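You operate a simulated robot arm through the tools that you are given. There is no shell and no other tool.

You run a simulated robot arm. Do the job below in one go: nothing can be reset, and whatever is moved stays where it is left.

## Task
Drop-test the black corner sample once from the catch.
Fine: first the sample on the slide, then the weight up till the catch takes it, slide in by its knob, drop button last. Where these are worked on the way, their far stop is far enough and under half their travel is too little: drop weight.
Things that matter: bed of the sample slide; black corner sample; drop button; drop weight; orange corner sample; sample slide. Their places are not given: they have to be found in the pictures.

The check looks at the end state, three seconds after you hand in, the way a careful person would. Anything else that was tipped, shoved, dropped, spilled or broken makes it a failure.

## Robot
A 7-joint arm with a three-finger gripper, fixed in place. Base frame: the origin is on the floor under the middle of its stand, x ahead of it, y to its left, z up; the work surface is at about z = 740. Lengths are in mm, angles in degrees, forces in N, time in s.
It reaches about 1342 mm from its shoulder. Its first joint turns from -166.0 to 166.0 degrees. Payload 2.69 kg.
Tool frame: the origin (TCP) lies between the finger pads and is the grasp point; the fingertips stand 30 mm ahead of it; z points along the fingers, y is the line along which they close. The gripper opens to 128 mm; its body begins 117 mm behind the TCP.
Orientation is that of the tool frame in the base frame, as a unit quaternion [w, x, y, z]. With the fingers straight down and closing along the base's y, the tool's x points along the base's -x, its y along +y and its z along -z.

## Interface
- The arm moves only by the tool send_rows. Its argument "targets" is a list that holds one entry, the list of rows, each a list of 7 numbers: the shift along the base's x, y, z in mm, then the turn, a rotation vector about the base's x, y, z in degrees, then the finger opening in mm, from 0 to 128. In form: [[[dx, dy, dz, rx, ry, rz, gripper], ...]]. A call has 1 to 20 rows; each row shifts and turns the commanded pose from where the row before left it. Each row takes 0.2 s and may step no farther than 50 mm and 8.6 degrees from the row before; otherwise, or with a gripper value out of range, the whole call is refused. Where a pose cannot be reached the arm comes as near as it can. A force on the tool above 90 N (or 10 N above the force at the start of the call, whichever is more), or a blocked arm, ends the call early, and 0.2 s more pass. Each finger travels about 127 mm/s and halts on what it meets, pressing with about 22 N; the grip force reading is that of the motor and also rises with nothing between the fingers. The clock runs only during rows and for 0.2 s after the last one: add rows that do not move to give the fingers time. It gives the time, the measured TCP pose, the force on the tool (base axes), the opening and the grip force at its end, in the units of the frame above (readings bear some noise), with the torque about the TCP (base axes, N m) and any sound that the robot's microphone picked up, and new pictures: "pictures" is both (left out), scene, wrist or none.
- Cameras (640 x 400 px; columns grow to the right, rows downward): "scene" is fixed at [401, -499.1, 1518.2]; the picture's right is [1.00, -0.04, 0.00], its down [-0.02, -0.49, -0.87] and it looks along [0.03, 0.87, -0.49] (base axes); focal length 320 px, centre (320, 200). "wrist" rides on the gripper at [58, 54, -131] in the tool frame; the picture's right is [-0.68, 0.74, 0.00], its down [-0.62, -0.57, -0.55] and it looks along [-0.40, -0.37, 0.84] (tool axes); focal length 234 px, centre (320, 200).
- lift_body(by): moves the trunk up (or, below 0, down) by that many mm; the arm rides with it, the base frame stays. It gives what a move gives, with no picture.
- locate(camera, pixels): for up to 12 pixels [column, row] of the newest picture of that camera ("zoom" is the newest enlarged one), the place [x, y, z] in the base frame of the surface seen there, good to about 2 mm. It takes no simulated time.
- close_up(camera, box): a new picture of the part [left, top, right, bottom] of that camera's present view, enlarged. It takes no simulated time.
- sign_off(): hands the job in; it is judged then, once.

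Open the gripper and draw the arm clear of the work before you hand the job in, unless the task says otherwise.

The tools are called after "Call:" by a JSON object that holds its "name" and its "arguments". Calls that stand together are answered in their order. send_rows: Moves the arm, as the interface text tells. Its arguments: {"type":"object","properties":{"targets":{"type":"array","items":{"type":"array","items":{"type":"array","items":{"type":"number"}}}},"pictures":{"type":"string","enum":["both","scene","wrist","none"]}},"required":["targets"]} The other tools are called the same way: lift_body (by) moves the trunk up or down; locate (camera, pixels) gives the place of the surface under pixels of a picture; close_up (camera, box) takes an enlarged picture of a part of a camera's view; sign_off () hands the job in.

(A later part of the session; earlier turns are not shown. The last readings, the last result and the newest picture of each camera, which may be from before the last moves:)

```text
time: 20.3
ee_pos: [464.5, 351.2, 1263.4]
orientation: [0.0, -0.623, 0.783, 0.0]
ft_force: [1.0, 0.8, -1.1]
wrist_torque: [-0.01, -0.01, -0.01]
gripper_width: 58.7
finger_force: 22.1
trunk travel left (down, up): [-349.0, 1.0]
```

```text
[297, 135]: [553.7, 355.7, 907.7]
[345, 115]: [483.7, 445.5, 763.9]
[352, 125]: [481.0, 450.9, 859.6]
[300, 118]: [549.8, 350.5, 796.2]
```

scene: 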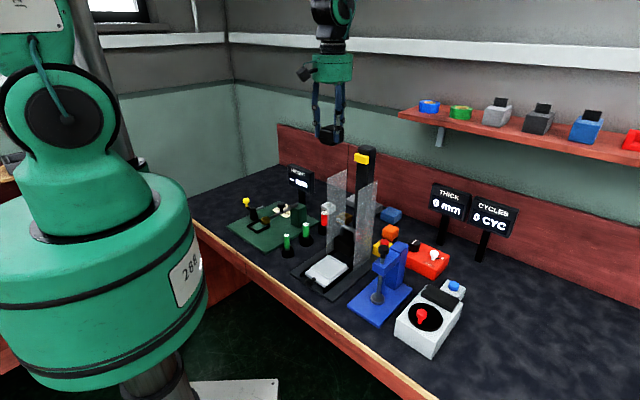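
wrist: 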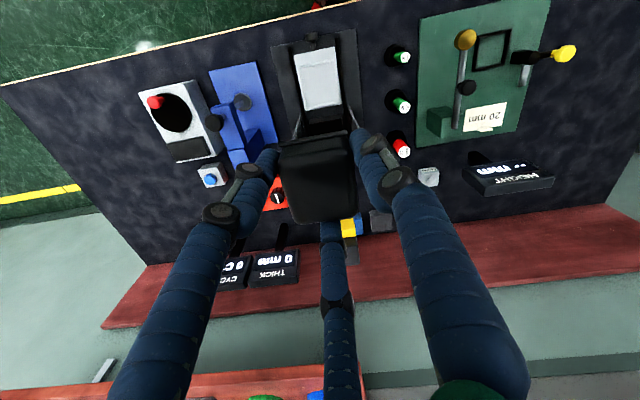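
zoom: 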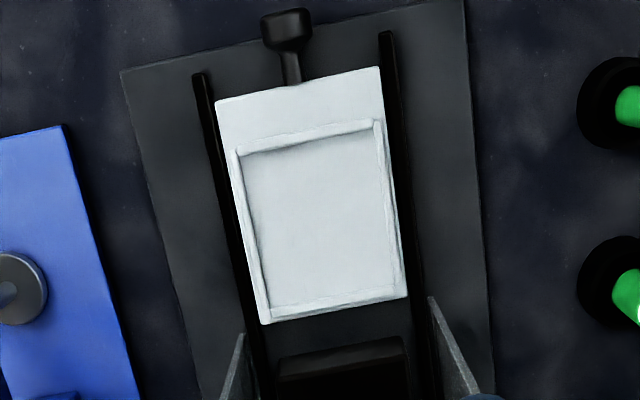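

The bed's centre is (464.4, 352.7), yaw about 45°, with an inner frame of 84 x 73 mm. I trim the position and yaw slightly and descend to about 60 mm above the bed.

Call:
{"name": "send_rows", "arguments": {"targets": [[[0.5, 1.5, -40, 0, 0, -1.5, 30], [0, 0, -45, 0, 0, 0, 30], [0, 0, -45, 0, 0, 0, 30], [0, 0, -45, 0, 0, 0, 30], [0, 0, -45, 0, 0, 0, 30], [0, 0, -45, 0, 0, 0, 30], [0, 0, -45, 0, 0, 0, 30], [0, 0, -45, 0, 0, 0, 30], [0, 0, -38, 0, 0, 0, 30], [0, 0, 0, 0, 0, 0, 30]]]}}

Call:
{"name": "close_up", "arguments": {"camera": "scene", "box": [280, 160, 400, 310]}}

Call:
{"name": "close_up", "arguments": {"camera": "wrist", "box": [220, 40, 460, 240]}}

```text
time: 22.5
ee_pos: [465.9, 354.3, 871.4]
orientation: [0.0, -0.613, 0.79, 0.0]
ft_force: [-0.6, 0.3, -1.2]
wrist_torque: [-0.03, 0.02, -0.03]
gripper_width: 58.3
finger_force: 21.5
trunk travel left (down, up): [-349.0, 1.0]
```

scene: 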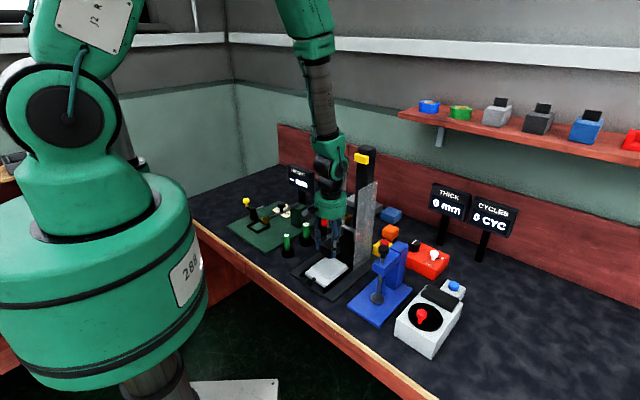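
wrist: 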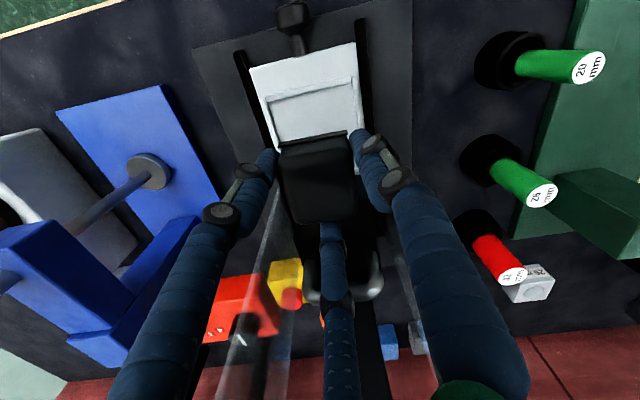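

```text
2.67 times, centred on (340, 235) of scene
```

zoom: 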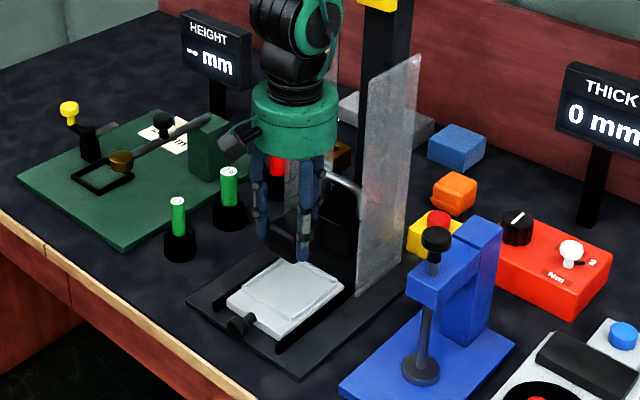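

```text
2.00 times, centred on (340, 140) of wrist
```

zoom: 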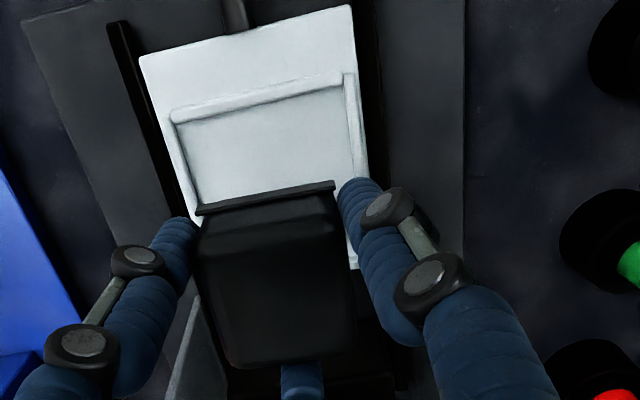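

The sample is lined up with the bed. I lower to about 3 mm above the bed floor.

Call:
{"name": "send_rows", "arguments": {"targets": [[[0, 0, -25, 0, 0, 0, 30], [0, 0, -20, 0, 0, 0, 30], [0, 0, -10, 0, 0, 0, 30], [0, 0, -3, 0, 0, 0, 30], [0, 0, 0, 0, 0, 0, 30]]]}}

Call:
{"name": "close_up", "arguments": {"camera": "scene", "box": [290, 220, 370, 300]}}

Call:
{"name": "close_up", "arguments": {"camera": "wrist", "box": [220, 40, 460, 240]}}

```text
time: 23.7
ee_pos: [464.5, 352.3, 813.9]
orientation: [0.0, -0.612, 0.791, 0.001]
ft_force: [0.4, 0.0, -0.6]
wrist_torque: [-0.01, 0.01, 0.01]
gripper_width: 58.7
finger_force: 22.0
trunk travel left (down, up): [-349.0, 1.0]
```

scene: 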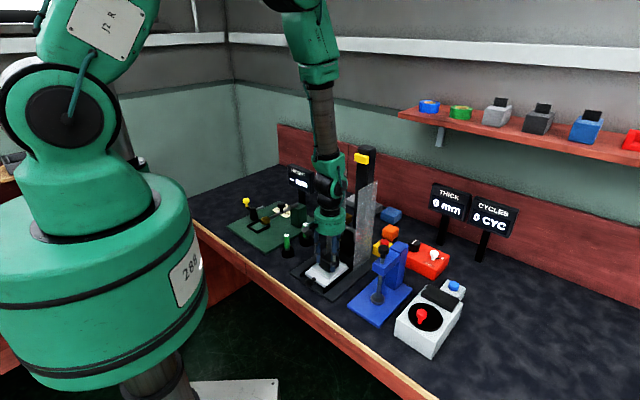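
wrist: 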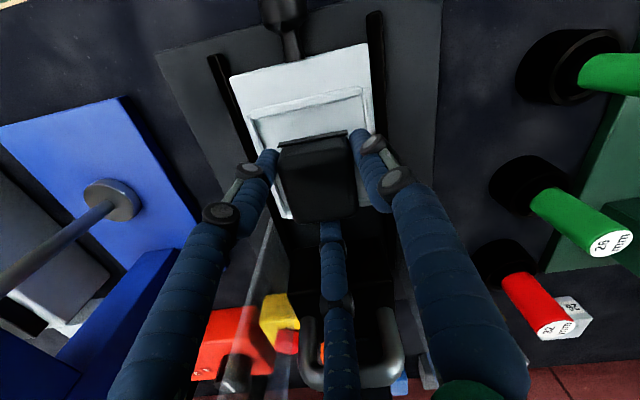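

```text
5.00 times, centred on (330, 260) of scene
```

zoom: 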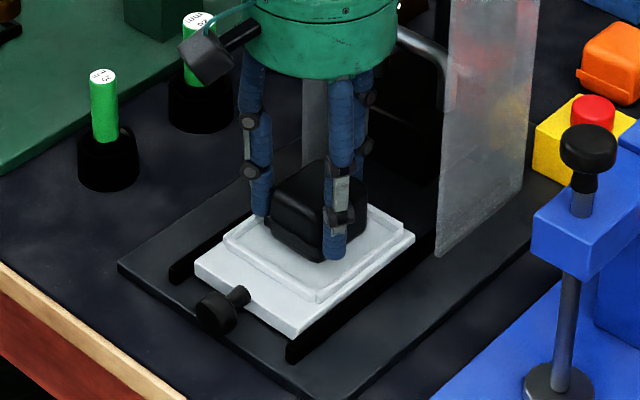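

```text
2.00 times, centred on (340, 140) of wrist
```

zoom: 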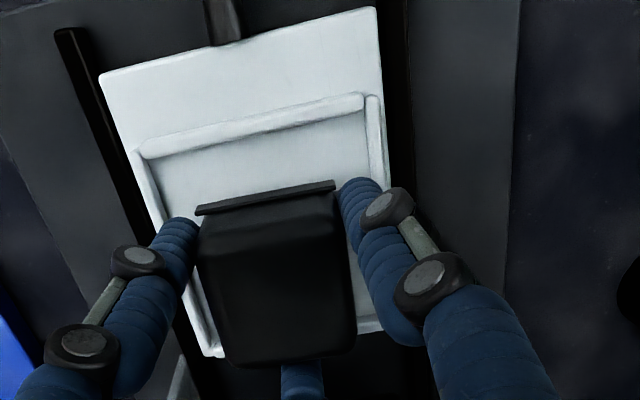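

The sample hovers over the bed. I check its outline against the frame numerically before setting it down.

Call:
{"name": "locate", "arguments": {"camera": "zoom", "pixels": [[198, 212], [334, 184], [205, 230], [330, 205], [235, 358], [345, 345], [265, 198], [150, 155], [362, 105]]}}

```text
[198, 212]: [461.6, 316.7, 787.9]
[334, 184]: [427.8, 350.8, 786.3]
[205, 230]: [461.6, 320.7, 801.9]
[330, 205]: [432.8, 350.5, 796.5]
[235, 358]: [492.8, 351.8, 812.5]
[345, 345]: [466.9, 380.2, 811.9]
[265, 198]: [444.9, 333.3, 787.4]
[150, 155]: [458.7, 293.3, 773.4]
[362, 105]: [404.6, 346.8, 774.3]
```

The sample's centre is about (465, 353), within 1 mm of the bed centre, with about 2 mm of air below. I lower gently to contact.

Call:
{"name": "send_rows", "arguments": {"targets": [[[0, 0, -1, 0, 0, 0, 30], [0, 0, -1, 0, 0, 0, 30], [0, 0, -0.7, 0, 0, 0, 30], [0, 0, 0, 0, 0, 0, 30]]], "pictures": "none"}}

```text
time: 24.7
ee_pos: [463.6, 353.2, 811.5]
orientation: [-0.001, -0.612, 0.791, -0.001]
ft_force: [-0.4, -0.2, 4.7]
wrist_torque: [0.02, -0.01, 0.01]
gripper_width: 58.7
finger_force: 21.9
trunk travel left (down, up): [-349.0, 1.0]
```

An upward force of 4.7 N shows the sample is on the bed. I open the fingers to 80 mm.

Call:
{"name": "send_rows", "arguments": {"targets": [[[0, 0, 0, 0, 0, 0, 62], [0, 0, 0, 0, 0, 0, 70], [0, 0, 0, 0, 0, 0, 80], [0, 0, 0, 0, 0, 0, 80]]]}}

Call:
{"name": "close_up", "arguments": {"camera": "wrist", "box": [220, 40, 460, 240]}}

Call:
{"name": "close_up", "arguments": {"camera": "scene", "box": [290, 220, 370, 300]}}

```text
time: 25.7
ee_pos: [465.5, 353.8, 812.3]
orientation: [0.0, -0.613, 0.79, 0.0]
ft_force: [0.1, 0.2, -0.2]
wrist_torque: [0.02, 0.01, -0.01]
gripper_width: 80.0
finger_force: 0.1
trunk travel left (down, up): [-349.0, 1.0]
```

scene: 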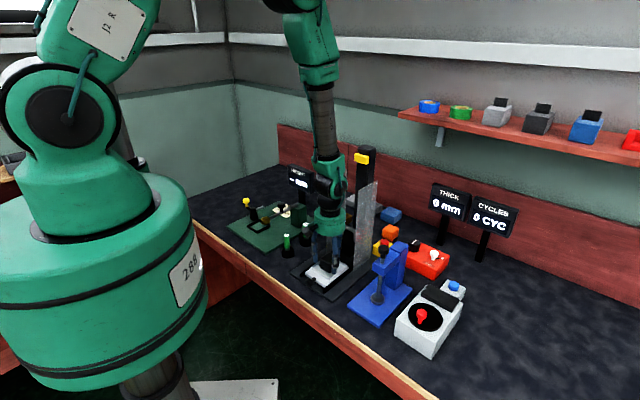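
wrist: 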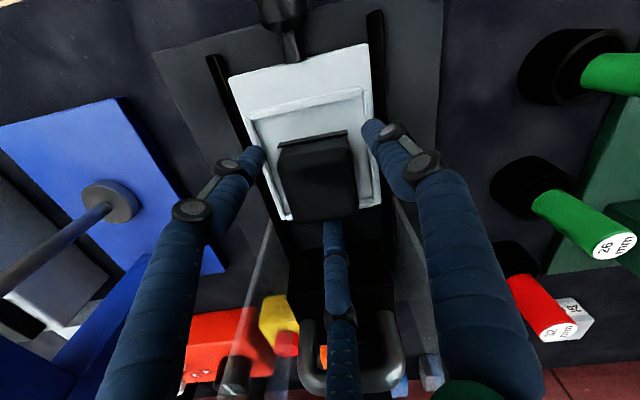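

```text
2.00 times, centred on (340, 140) of wrist
```

zoom: 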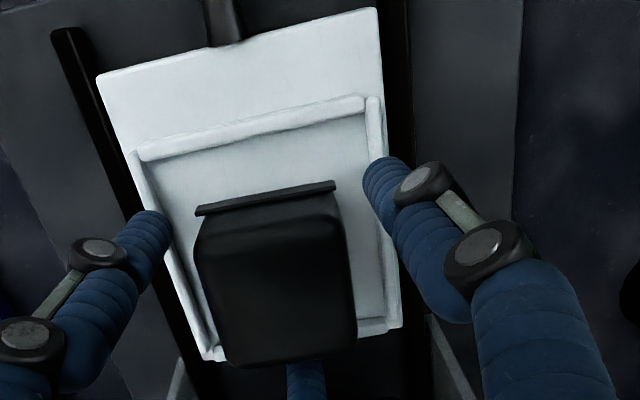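

```text
5.00 times, centred on (330, 260) of scene
```

zoom: 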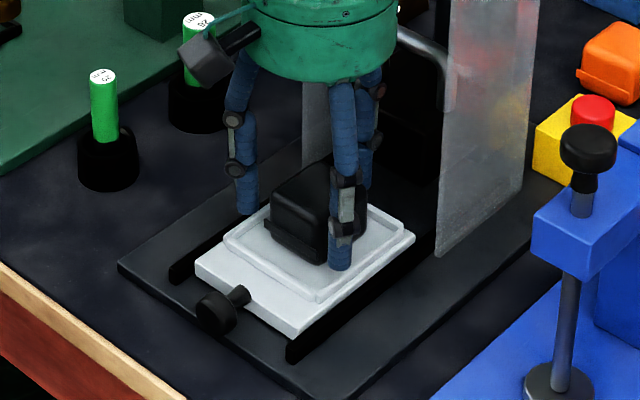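

The sample stands freely on the bed. I rise straight up, back away from the guards, then turn the tool by -60° and lean the hand 30° toward the robot for the handle.

Call:
{"name": "send_rows", "arguments": {"targets": [[[0, 0, 15, 0, 0, 0, 80], [0, 0, 40, 0, 0, 0, 80], [0, 0, 45, 0, 0, 0, 80], [0, 0, 45, 0, 0, 0, 80], [0, 0, 45, 0, 0, 0, 80], [-20, -20, 30, 0, 0, 0, 80], [-20, -20, 20, 0, 0, 0, 80], [0, 0, 0, 0, 0, -8.5, 80], [0, 0, 0, 0, 0, -8.5, 80], [0, 0, 0, 0, 0, -8.5, 80], [0, 0, 0, 0, 0, -8.5, 80], [0, 0, 0, 0, 0, -8.5, 80], [0, 0, 0, 0, 0, -8.5, 80], [0, 0, 0, 0, 0, -8.5, 80], [0, 0, 0, 0, 0, 0, 80]]]}}

```text
time: 28.9
ee_pos: [424.5, 313.0, 1051.9]
orientation: [0.0, -0.139, 0.99, 0.0]
ft_force: [0.0, 0.8, -0.1]
wrist_torque: [0.0, 0.01, -0.01]
gripper_width: 80.2
finger_force: 0.0
trunk travel left (down, up): [-349.0, 1.0]
```

scene: 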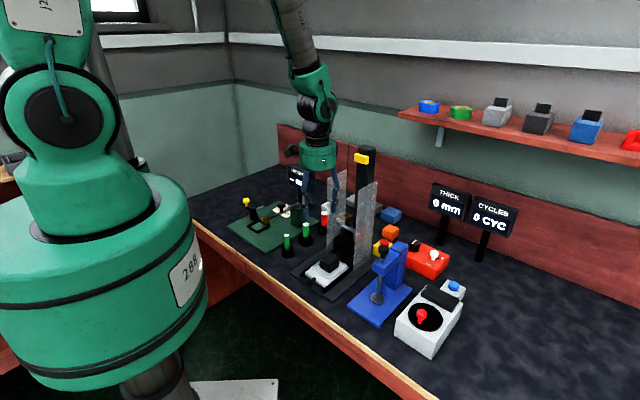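
wrist: 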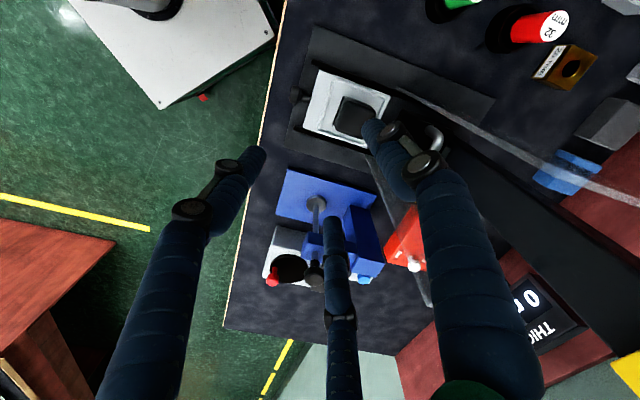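

The sample sits squarely on the bed at (352,117) in the wrist view. Now I tilt the tool 30° so the fingers point forward and down.

Call:
{"name": "send_rows", "arguments": {"targets": [[[0, 0, 0, 5.3, -5.3, 0, 60], [0, 0, 0, 5.3, -5.3, 0, 60], [0, 0, 0, 5.3, -5.3, 0, 60], [0, 0, 0, 5.3, -5.3, 0, 60], [0, 0, 0, 0, 0, 0, 60]]]}}

Call:
{"name": "close_up", "arguments": {"camera": "scene", "box": [260, 130, 400, 300]}}

```text
time: 30.1
ee_pos: [421.3, 313.7, 1052.5]
orientation: [0.184, -0.137, 0.962, 0.145]
ft_force: [-0.1, 0.2, 2.8]
wrist_torque: [-0.1, 0.06, 0.02]
gripper_width: 60.1
finger_force: 0.2
out of reach, approached as far as the arm can: row 4
trunk travel left (down, up): [-349.0, 1.0]
```

scene: 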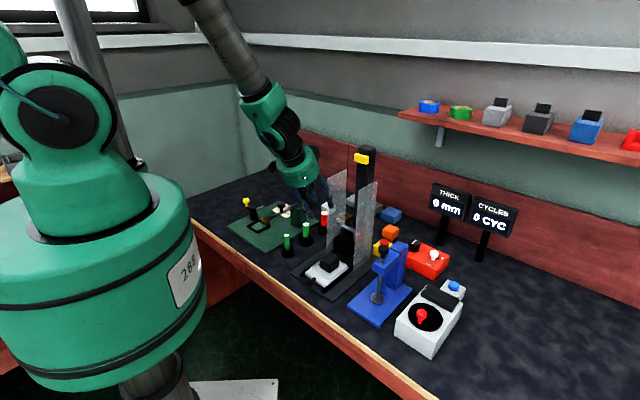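
wrist: 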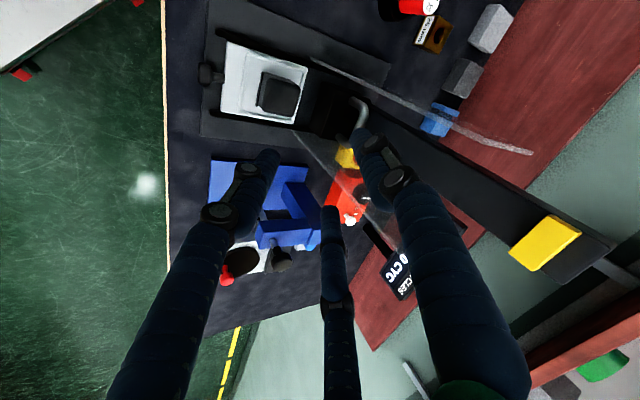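

```text
2.35 times, centred on (330, 215) of scene
```

zoom: 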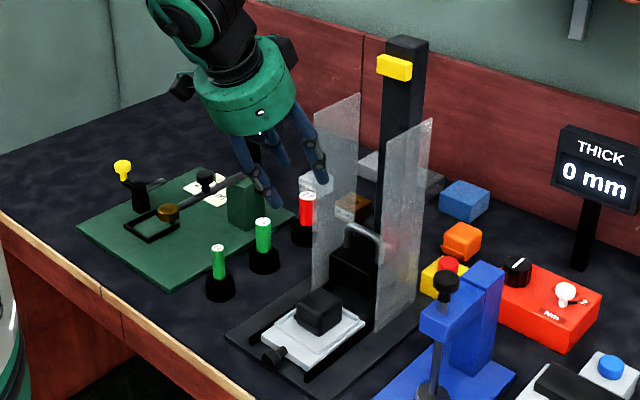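

The arm runs out of range at the last few degrees of tilt since the trunk is so high. I lower the trunk 100 mm (TCP stays well above the sample) to get a flatter forearm.

Call:
{"name": "lift_body", "arguments": {"by": -100}}

Call:
{"name": "send_rows", "arguments": {"targets": [[[0, 0, 30, 0, 0, 0, 60], [0, 0, 30, 0, 0, 0, 60], [0, 0, 0, 0, 0, 0, 60]]], "pictures": "none"}}

```text
time: 31.4
ee_pos: [422.6, 315.1, 951.1]
orientation: [0.181, -0.137, 0.963, 0.144]
ft_force: [0.4, -0.4, 0.3]
wrist_torque: [-0.04, 0.05, -0.02]
gripper_width: 60.2
finger_force: 0.0
trunk travel left (down, up): [-249.0, 101.0]
```

```text
time: 32.2
ee_pos: [421.2, 314.8, 1009.9]
orientation: [0.182, -0.136, 0.963, 0.143]
ft_force: [0.5, 0.3, 1.1]
wrist_torque: [0.02, -0.02, -0.02]
gripper_width: 60.0
finger_force: 0.0
trunk travel left (down, up): [-249.0, 101.0]
```

No reach complaint now. I add the remaining tilt and look at the handle.

Call:
{"name": "send_rows", "arguments": {"targets": [[[0, 0, 0, 2.3, -2.3, 0, 60], [0, 0, 0, 0, 0, 0, 60]]]}}

Call:
{"name": "close_up", "arguments": {"camera": "wrist", "box": [220, 40, 420, 180]}}

```text
time: 32.8
ee_pos: [422.0, 313.6, 1012.1]
orientation: [0.206, -0.136, 0.956, 0.161]
ft_force: [-0.3, -0.9, 0.8]
wrist_torque: [0.02, -0.04, 0.0]
gripper_width: 60.2
finger_force: 0.0
trunk travel left (down, up): [-249.0, 101.0]
```

scene: 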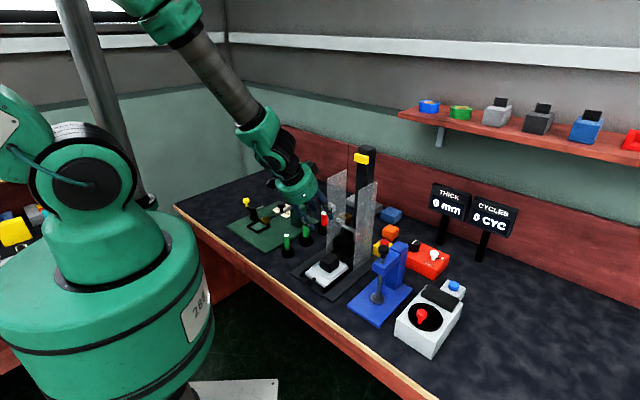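
wrist: 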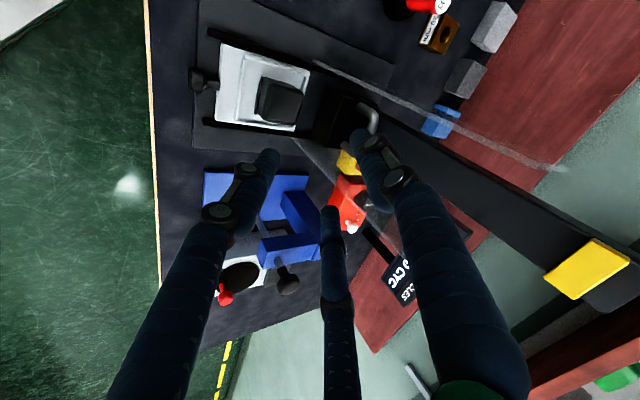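

```text
2.86 times, centred on (320, 110) of wrist
```

zoom: 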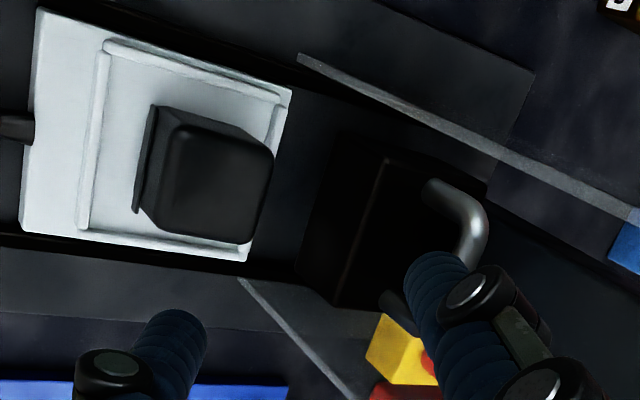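

I measure the visible part of the handle bar and the weight from this view.

Call:
{"name": "locate", "arguments": {"camera": "zoom", "pixels": [[435, 188], [455, 200], [472, 222], [465, 245], [390, 300], [380, 170], [345, 290], [335, 150], [360, 220], [430, 230], [300, 60], [245, 285]]}}

Call:
{"name": "close_up", "arguments": {"camera": "scene", "box": [325, 215, 375, 255]}}

```text
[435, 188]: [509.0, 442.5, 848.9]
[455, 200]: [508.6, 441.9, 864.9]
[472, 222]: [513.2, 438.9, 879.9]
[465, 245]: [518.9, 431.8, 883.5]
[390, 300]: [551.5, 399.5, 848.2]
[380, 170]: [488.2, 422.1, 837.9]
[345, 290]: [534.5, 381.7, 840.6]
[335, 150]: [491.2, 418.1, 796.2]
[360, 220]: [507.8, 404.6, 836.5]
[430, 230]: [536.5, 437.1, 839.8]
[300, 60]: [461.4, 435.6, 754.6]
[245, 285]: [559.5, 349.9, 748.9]
```

```text
10.00 times, centred on (350, 235) of scene
```

zoom: 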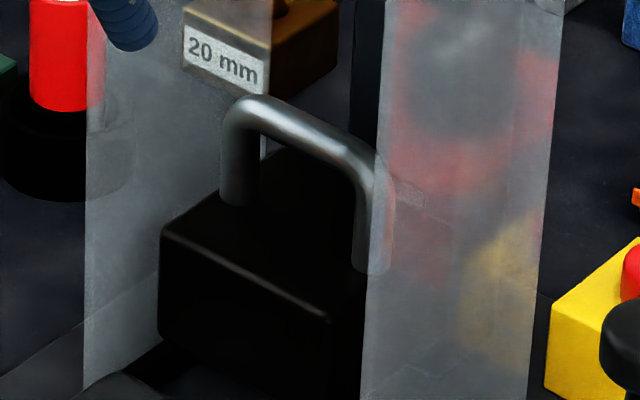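

Bar centre estimated at (534.5, 421.5, 880), legs about ±27.5 mm apart from it. I move to a pre-approach point 110 mm back along the tool axis, with a 46 mm opening.

Call:
{"name": "send_rows", "arguments": {"targets": [[[24.3, 22, -7.8, 0, 0, 0, 46], [24.3, 22, -7.8, 0, 0, 0, 46], [24.3, 22, -7.8, 0, 0, 0, 46], [0, 0, 0, 0, 0, 0, 46], [0, 0, 0, 0, 0, 0, 46]]]}}

Call:
{"name": "close_up", "arguments": {"camera": "wrist", "box": [240, 60, 440, 220]}}

Call:
{"name": "close_up", "arguments": {"camera": "scene", "box": [280, 140, 400, 270]}}

```text
time: 34.0
ee_pos: [493.7, 381.4, 988.2]
orientation: [0.204, -0.136, 0.956, 0.16]
ft_force: [-0.5, -0.4, -0.2]
wrist_torque: [0.03, 0.01, 0.04]
gripper_width: 46.1
finger_force: 0.1
trunk travel left (down, up): [-249.0, 101.0]
```

scene: 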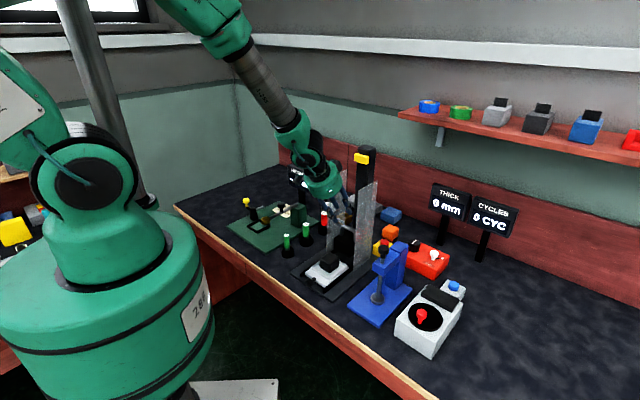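
wrist: 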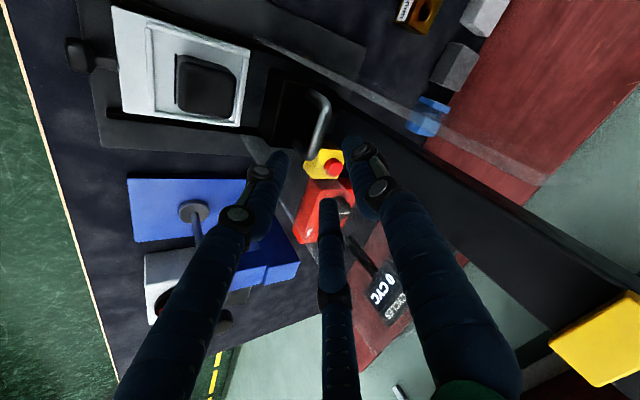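

```text
2.50 times, centred on (340, 140) of wrist
```

zoom: 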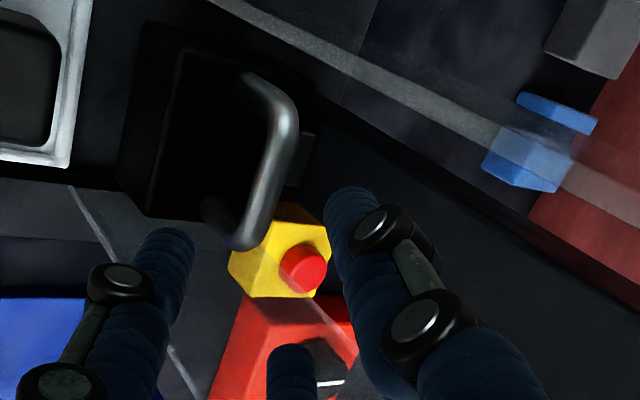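

```text
3.08 times, centred on (340, 205) of scene
```

zoom: 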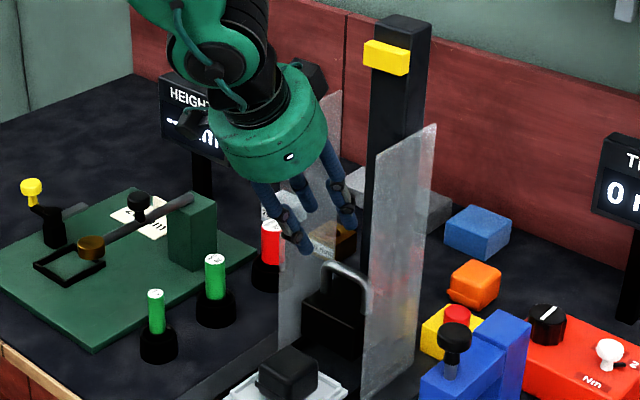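

The whole handle is visible now. I measure bar points and the near guard from the wrist picture.

Call:
{"name": "locate", "arguments": {"camera": "wrist", "pixels": [[325, 104], [324, 116], [320, 128], [315, 142], [310, 155], [317, 95], [311, 92], [298, 146], [284, 84], [272, 143], [290, 115], [400, 130]]}}

Call:
{"name": "locate", "arguments": {"camera": "scene", "pixels": [[324, 170], [330, 185], [304, 200], [318, 195], [345, 203], [352, 213]]}}

```text
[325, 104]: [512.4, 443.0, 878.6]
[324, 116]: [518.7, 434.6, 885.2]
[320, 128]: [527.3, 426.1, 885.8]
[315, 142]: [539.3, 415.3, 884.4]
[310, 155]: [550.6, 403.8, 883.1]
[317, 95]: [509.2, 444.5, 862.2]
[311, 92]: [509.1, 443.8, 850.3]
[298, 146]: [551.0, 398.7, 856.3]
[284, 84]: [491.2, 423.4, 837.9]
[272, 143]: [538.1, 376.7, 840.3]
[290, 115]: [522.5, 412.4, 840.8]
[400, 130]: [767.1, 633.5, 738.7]
```

```text
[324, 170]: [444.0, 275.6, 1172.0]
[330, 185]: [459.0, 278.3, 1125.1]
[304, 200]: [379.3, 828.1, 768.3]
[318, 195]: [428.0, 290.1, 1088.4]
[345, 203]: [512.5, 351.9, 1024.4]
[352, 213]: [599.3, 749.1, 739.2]
```

Bar centre refined to about (535.5, 423, 880). I advance 70 mm along the tool axis and check.

Call:
{"name": "send_rows", "arguments": {"targets": [[[8.5, 8.7, -20.2, 0, 0, 0, 46], [8.5, 8.7, -20.2, 0, 0, 0, 46], [8.5, 8.7, -20.2, 0, 0, 0, 46], [0, 0, 0, 0, 0, 0, 46]]]}}

Call:
{"name": "close_up", "arguments": {"camera": "wrist", "box": [240, 60, 440, 220]}}

Call:
{"name": "close_up", "arguments": {"camera": "scene", "box": [310, 170, 390, 260]}}

```text
time: 35.0
ee_pos: [521.2, 407.1, 926.1]
orientation: [0.205, -0.136, 0.956, 0.159]
ft_force: [-0.3, -0.8, -0.6]
wrist_torque: [-0.03, -0.01, -0.01]
gripper_width: 45.9
finger_force: 0.1
trunk travel left (down, up): [-249.0, 101.0]
```

scene: 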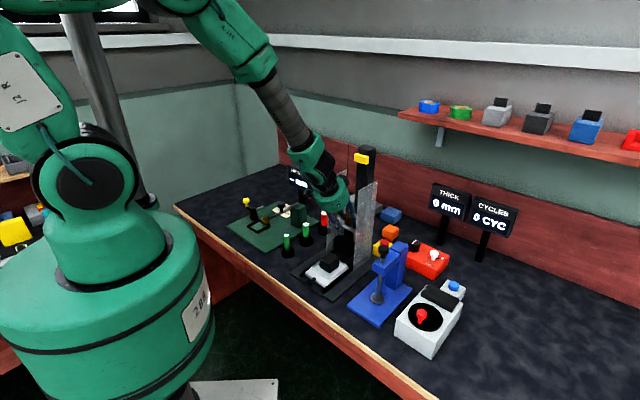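
wrist: 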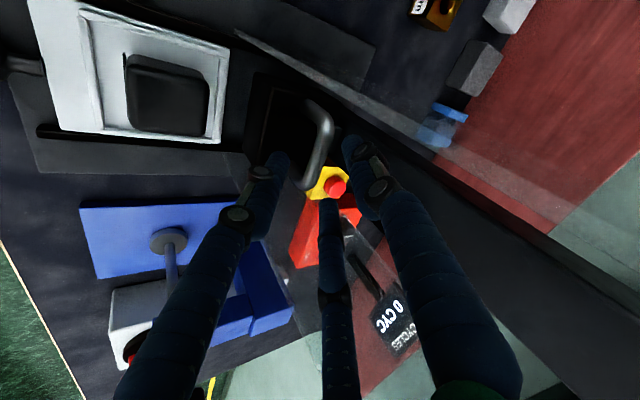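

```text
2.50 times, centred on (340, 140) of wrist
```

zoom: 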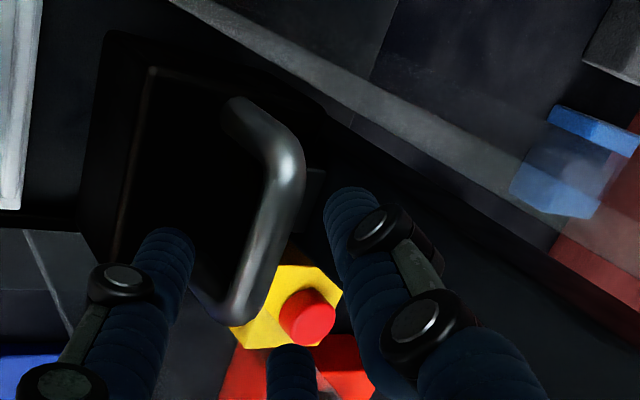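

```text
4.44 times, centred on (350, 215) of scene
```

zoom: 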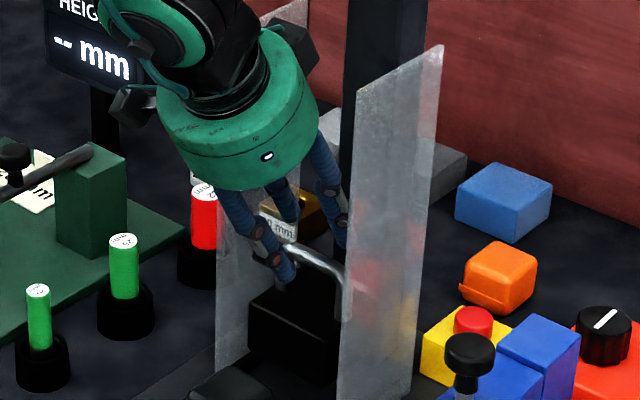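

The bar lies between the front finger and the two rear fingers. I advance the remaining 39 mm.

Call:
{"name": "send_rows", "arguments": {"targets": [[[5, 5.2, -12, 0, 0, 0, 46], [5, 5.2, -12, 0, 0, 0, 46], [4, 4.3, -10, 0, 0, 0, 46], [0, 0, 0, 0, 0, 0, 46]]]}}

Call:
{"name": "close_up", "arguments": {"camera": "wrist", "box": [240, 60, 440, 220]}}

Call:
{"name": "close_up", "arguments": {"camera": "scene", "box": [310, 170, 390, 260]}}

```text
time: 36.0
ee_pos: [535.3, 422.2, 891.9]
orientation: [0.205, -0.136, 0.956, 0.16]
ft_force: [0.4, -1.0, 0.3]
wrist_torque: [0.01, 0.02, 0.0]
gripper_width: 46.1
finger_force: 0.0
trunk travel left (down, up): [-249.0, 101.0]
```

scene: 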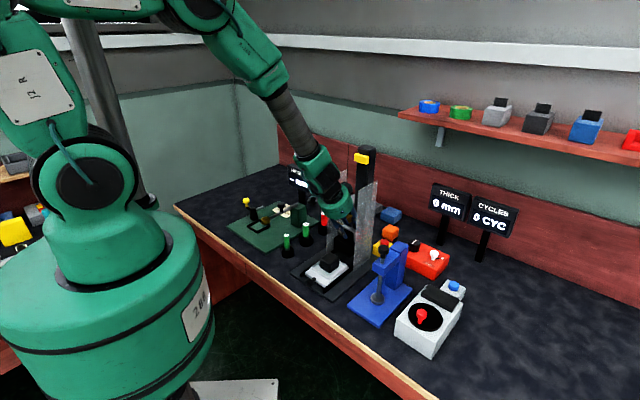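
wrist: 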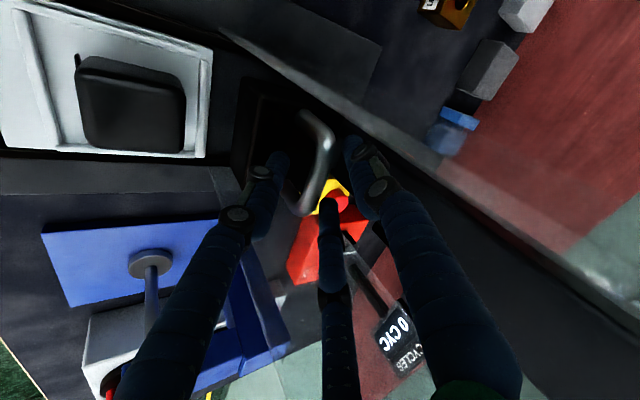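

```text
2.50 times, centred on (340, 140) of wrist
```

zoom: 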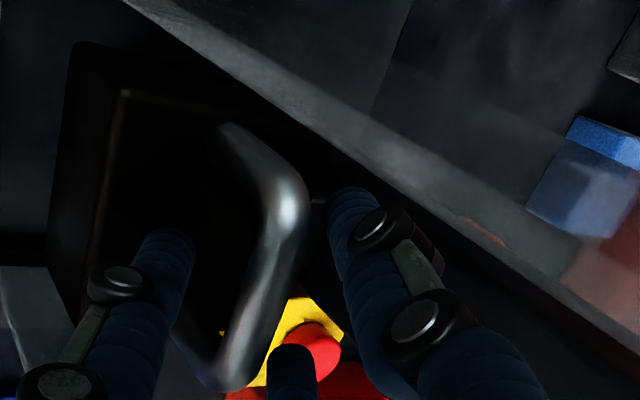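

```text
4.44 times, centred on (350, 215) of scene
```

zoom: 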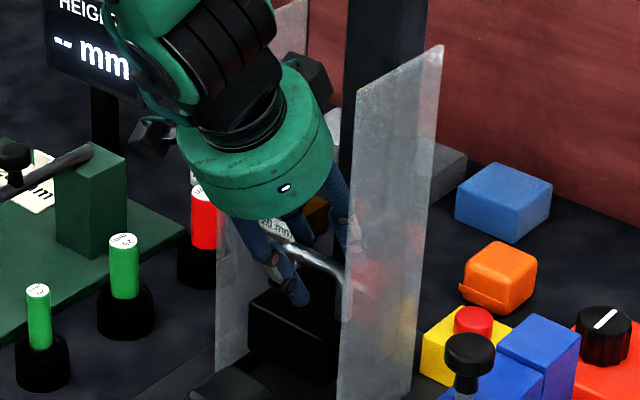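

The fingers straddle the bar without contact. I close on it.

Call:
{"name": "send_rows", "arguments": {"targets": [[[0, 0, 0, 0, 0, 0, 36], [0, 0, 0, 0, 0, 0, 26], [0, 0, 0, 0, 0, 0, 16], [0, 0, 0, 0, 0, 0, 6], [0, 0, 0, 0, 0, 0, 0], [0, 0, 0, 0, 0, 0, 0]]]}}

Call:
{"name": "close_up", "arguments": {"camera": "wrist", "box": [240, 60, 440, 220]}}

Call:
{"name": "close_up", "arguments": {"camera": "scene", "box": [310, 170, 390, 260]}}

```text
time: 37.4
ee_pos: [535.5, 422.5, 893.1]
orientation: [0.204, -0.137, 0.956, 0.16]
ft_force: [5.0, 14.9, 8.7]
wrist_torque: [0.8, 0.45, -0.88]
gripper_width: 22.8
finger_force: 45.5
trunk travel left (down, up): [-249.0, 101.0]
```

scene: 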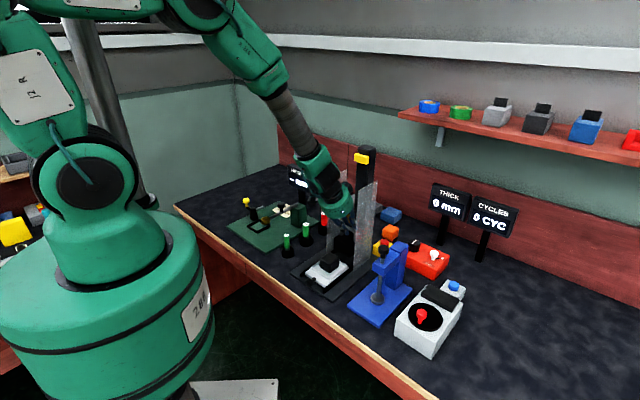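
wrist: 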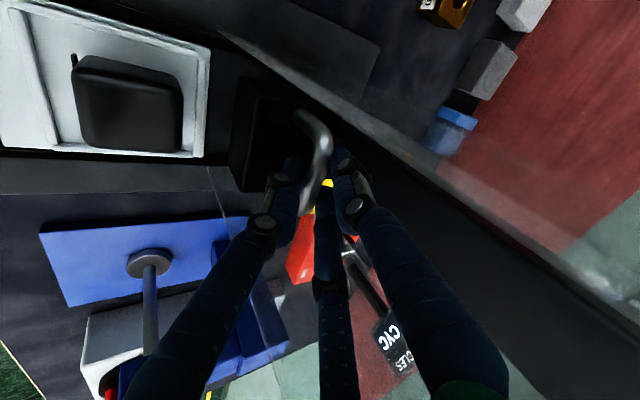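

```text
2.50 times, centred on (340, 140) of wrist
```

zoom: 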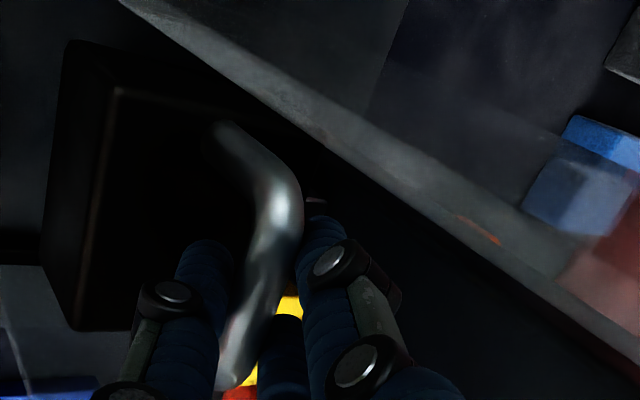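

```text
4.44 times, centred on (350, 215) of scene
```

zoom: 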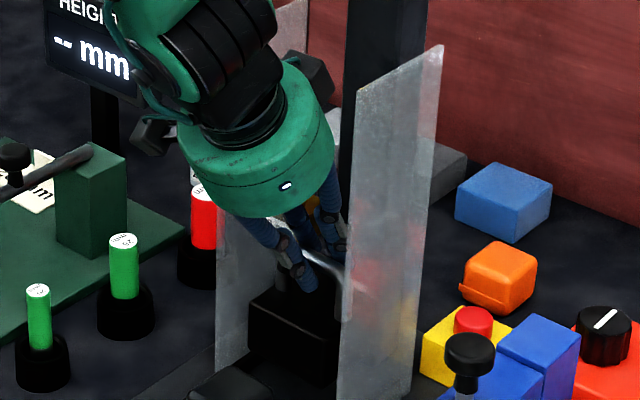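

The grip holds at 22.8 mm with 45.5 N. I lift 15 mm in small steps and read the load.

Call:
{"name": "send_rows", "arguments": {"targets": [[[0, 0, 4, 0, 0, 0, 0], [0, 0, 5, 0, 0, 0, 0], [0, 0, 6, 0, 0, 0, 0], [0, 0, 0, 0, 0, 0, 0]]]}}

Call:
{"name": "close_up", "arguments": {"camera": "scene", "box": [310, 170, 390, 260]}}

```text
time: 38.4
ee_pos: [535.4, 424.5, 906.7]
orientation: [0.204, -0.136, 0.956, 0.16]
ft_force: [20.3, 19.7, -9.9]
wrist_torque: [0.46, 0.02, -1.28]
gripper_width: 22.7
finger_force: 45.1
trunk travel left (down, up): [-249.0, 101.0]
```

scene: 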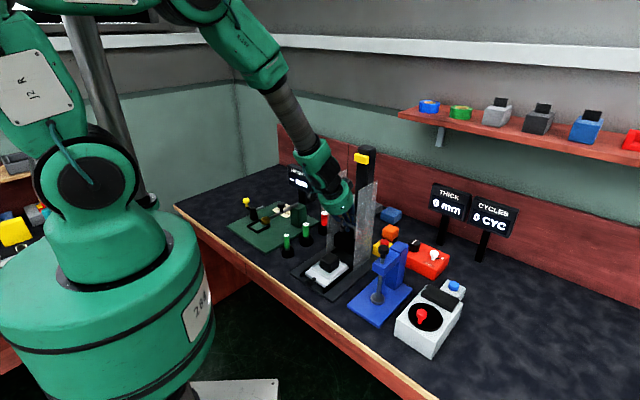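
wrist: 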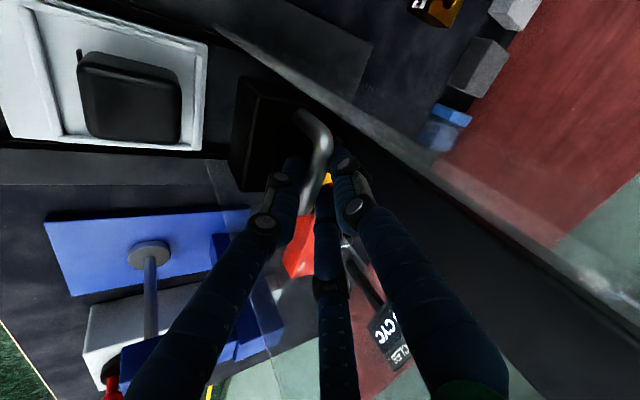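

```text
4.44 times, centred on (350, 215) of scene
```

zoom: 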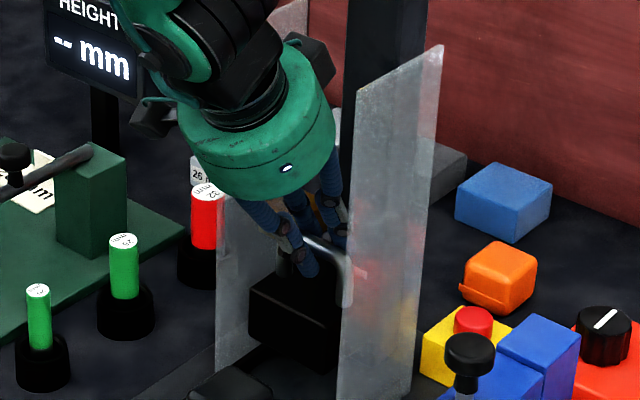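

The handle stays in the fingers and the load reads about -10 N. I check that the weight actually rose.

Call:
{"name": "locate", "arguments": {"camera": "zoom", "pixels": [[260, 285], [320, 320], [345, 275], [260, 330], [315, 365]]}}

```text
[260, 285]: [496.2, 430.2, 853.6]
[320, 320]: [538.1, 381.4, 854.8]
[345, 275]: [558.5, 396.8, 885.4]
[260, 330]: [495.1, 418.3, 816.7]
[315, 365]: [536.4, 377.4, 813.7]
```

The weight's top rose from 841 to 854, so it comes along. I continue lifting 100 mm.

Call:
{"name": "send_rows", "arguments": {"targets": [[[0, 0, 15, 0, 0, 0, 0], [0, 0, 18, 0, 0, 0, 0], [0, 0, 18, 0, 0, 0, 0], [0, 0, 18, 0, 0, 0, 0], [0, 0, 18, 0, 0, 0, 0], [0, 0, 13, 0, 0, 0, 0], [0, 0, 0, 0, 0, 0, 0]]]}}

Call:
{"name": "close_up", "arguments": {"camera": "scene", "box": [300, 130, 400, 260]}}

```text
time: 40.0
ee_pos: [535.6, 423.2, 1007.3]
orientation: [0.203, -0.137, 0.957, 0.159]
ft_force: [17.4, 21.9, -9.3]
wrist_torque: [0.51, 0.12, -1.23]
gripper_width: 22.5
finger_force: 45.0
trunk travel left (down, up): [-249.0, 101.0]
```

scene: 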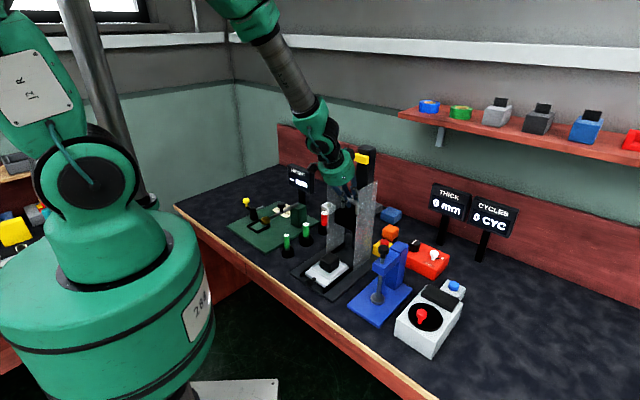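
wrist: 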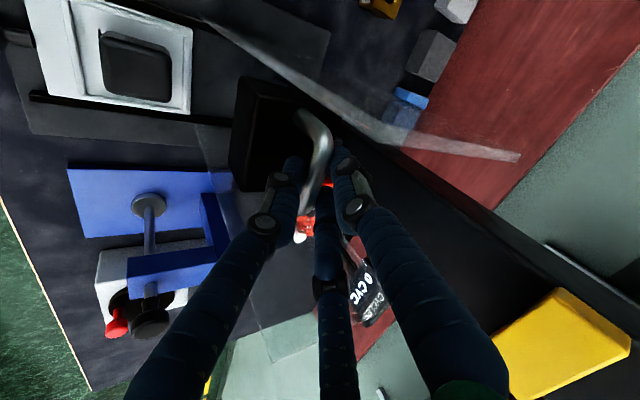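

```text
3.08 times, centred on (350, 195) of scene
```

zoom: 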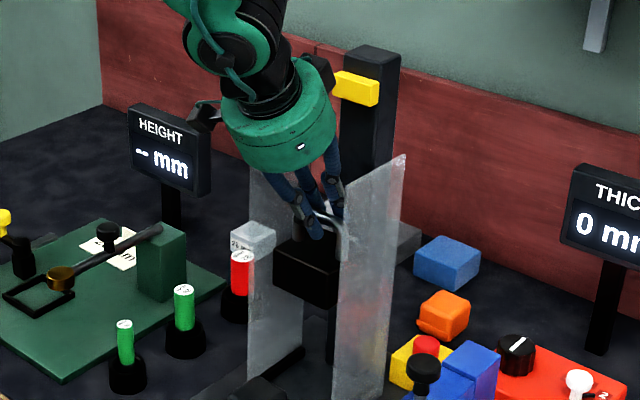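

The weight rises with the hand, but a dark box on the hand at (320,75) in this view comes close to the yellow catch. I measure the gap before going on.

Call:
{"name": "locate", "arguments": {"camera": "zoom", "pixels": [[320, 75], [328, 85], [310, 65], [325, 65], [345, 95], [370, 95], [335, 78], [325, 100], [345, 75]]}}

Call:
{"name": "close_up", "arguments": {"camera": "scene", "box": [335, 135, 385, 175]}}

```text
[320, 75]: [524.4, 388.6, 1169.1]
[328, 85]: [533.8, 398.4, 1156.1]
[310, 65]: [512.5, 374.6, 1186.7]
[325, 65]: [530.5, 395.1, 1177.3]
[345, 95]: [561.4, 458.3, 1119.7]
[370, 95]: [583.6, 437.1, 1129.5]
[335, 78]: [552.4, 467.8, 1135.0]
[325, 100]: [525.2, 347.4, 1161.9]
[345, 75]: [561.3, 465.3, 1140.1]
```

```text
10.00 times, centred on (360, 155) of scene
```

zoom: 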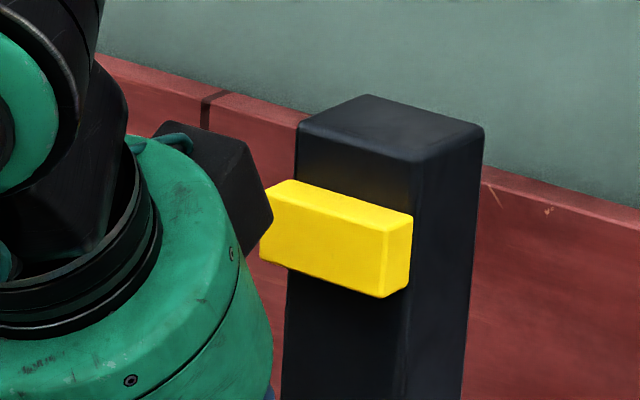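

The box clears the catch by about 45 mm. I go on lifting 110 mm, watching the force.

Call:
{"name": "send_rows", "arguments": {"targets": [[[0, 0, 18, 0, 0, 0, 0], [0, 0, 18, 0, 0, 0, 0], [0, 0, 18, 0, 0, 0, 0], [0, 0, 18, 0, 0, 0, 0], [0, 0, 18, 0, 0, 0, 0], [0, 0, 18, 0, 0, 0, 0], [0, 0, 0, 0, 0, 0, 0]]]}}

Call:
{"name": "close_up", "arguments": {"camera": "scene", "box": [310, 110, 400, 220]}}

```text
time: 41.6
ee_pos: [533.6, 422.1, 1119.7]
orientation: [0.206, -0.136, 0.956, 0.161]
ft_force: [-0.8, -0.8, -0.8]
wrist_torque: [0.04, -0.11, -0.03]
gripper_width: 2.0
finger_force: 31.7
trunk travel left (down, up): [-249.0, 101.0]
```

scene: 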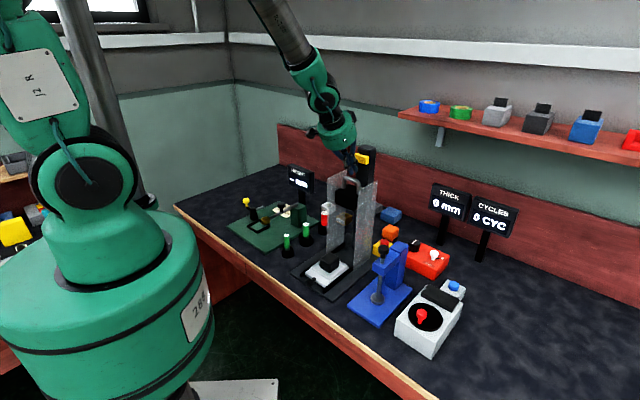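
wrist: 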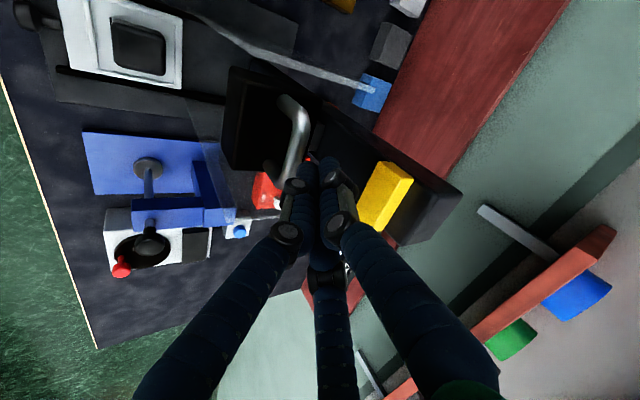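

```text
3.64 times, centred on (355, 165) of scene
```

zoom: 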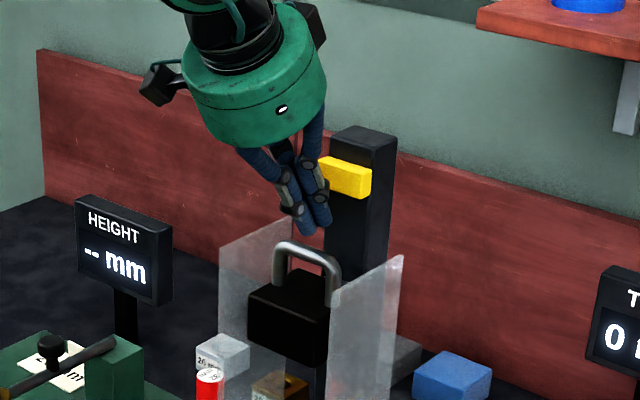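

The fingers are now empty while the weight hangs at mid-height near (335,245 zoom). I measure the weight's height to see whether the catch has it.

Call:
{"name": "locate", "arguments": {"camera": "zoom", "pixels": [[262, 285], [320, 310], [285, 245], [305, 250], [330, 275], [290, 280], [265, 330], [320, 355]]}}

Call:
{"name": "close_up", "arguments": {"camera": "scene", "box": [330, 130, 390, 230]}}

```text
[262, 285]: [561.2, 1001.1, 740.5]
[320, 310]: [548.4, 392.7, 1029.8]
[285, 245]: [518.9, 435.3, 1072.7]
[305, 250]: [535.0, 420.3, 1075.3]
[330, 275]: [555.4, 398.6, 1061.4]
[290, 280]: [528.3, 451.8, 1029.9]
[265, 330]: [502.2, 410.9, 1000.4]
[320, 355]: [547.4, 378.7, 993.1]
```

```text
4.00 times, centred on (360, 180) of scene
```

zoom: 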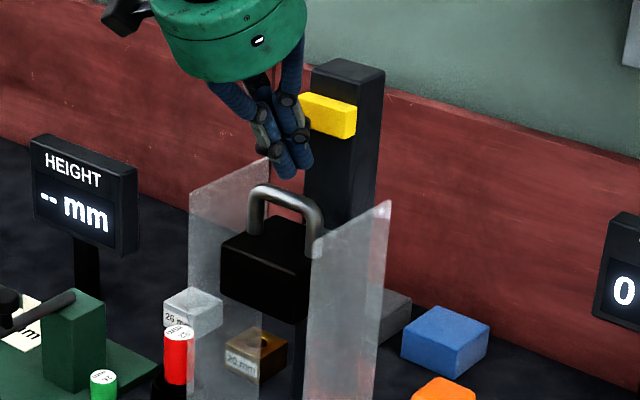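

The weight's top is at 1030 (risen 189 mm), and the fingers slid off it. I wait a moment and see whether it stays there, held by the catch.

Call:
{"name": "send_rows", "arguments": {"targets": [[[0, 0, 2, 0, 0, 0, 0], [0, 0, 0, 0, 0, 0, 0]]]}}

Call:
{"name": "close_up", "arguments": {"camera": "scene", "box": [330, 130, 390, 230]}}

```text
time: 42.2
ee_pos: [532.4, 422.6, 1117.0]
orientation: [0.204, -0.136, 0.956, 0.16]
ft_force: [0.7, -0.2, 0.0]
wrist_torque: [0.02, -0.02, -0.03]
gripper_width: 2.2
finger_force: 31.5
trunk travel left (down, up): [-249.0, 101.0]
```

scene: 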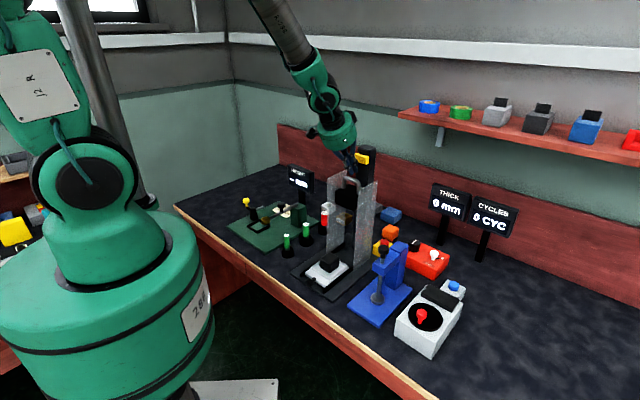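
wrist: 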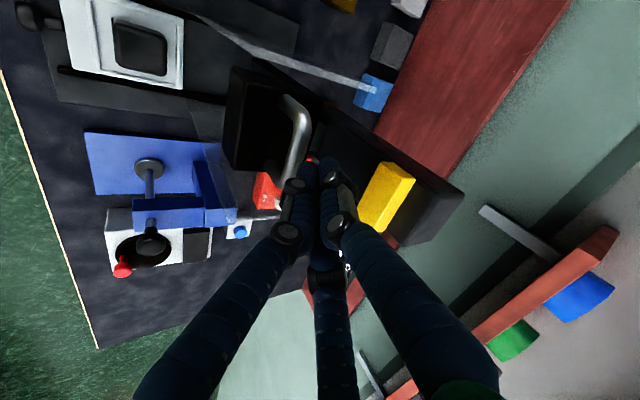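

```text
4.00 times, centred on (360, 180) of scene
```

zoom: 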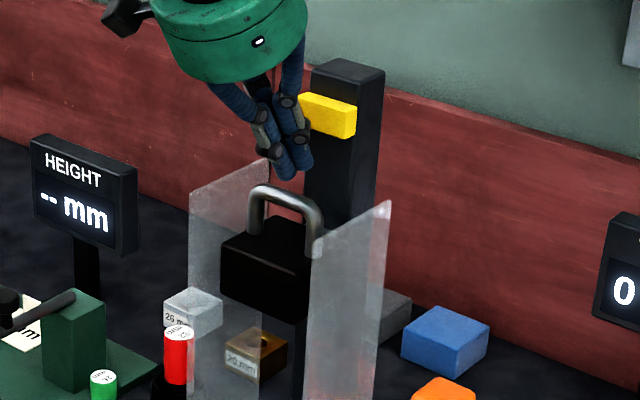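

The weight has not moved in 0.6 s, so something holds it. I look closely at its top and back for the catch.

Call:
{"name": "close_up", "arguments": {"camera": "wrist", "box": [210, 50, 430, 200]}}

Call:
{"name": "close_up", "arguments": {"camera": "scene", "box": [335, 140, 375, 215]}}

```text
2.67 times, centred on (320, 125) of wrist
```

zoom: 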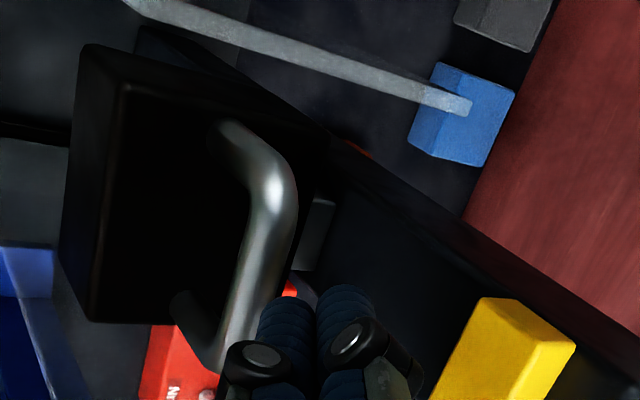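

```text
5.33 times, centred on (355, 178) of scene
```

zoom: 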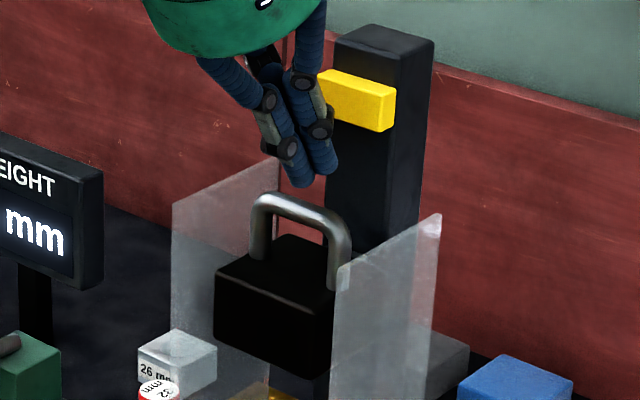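

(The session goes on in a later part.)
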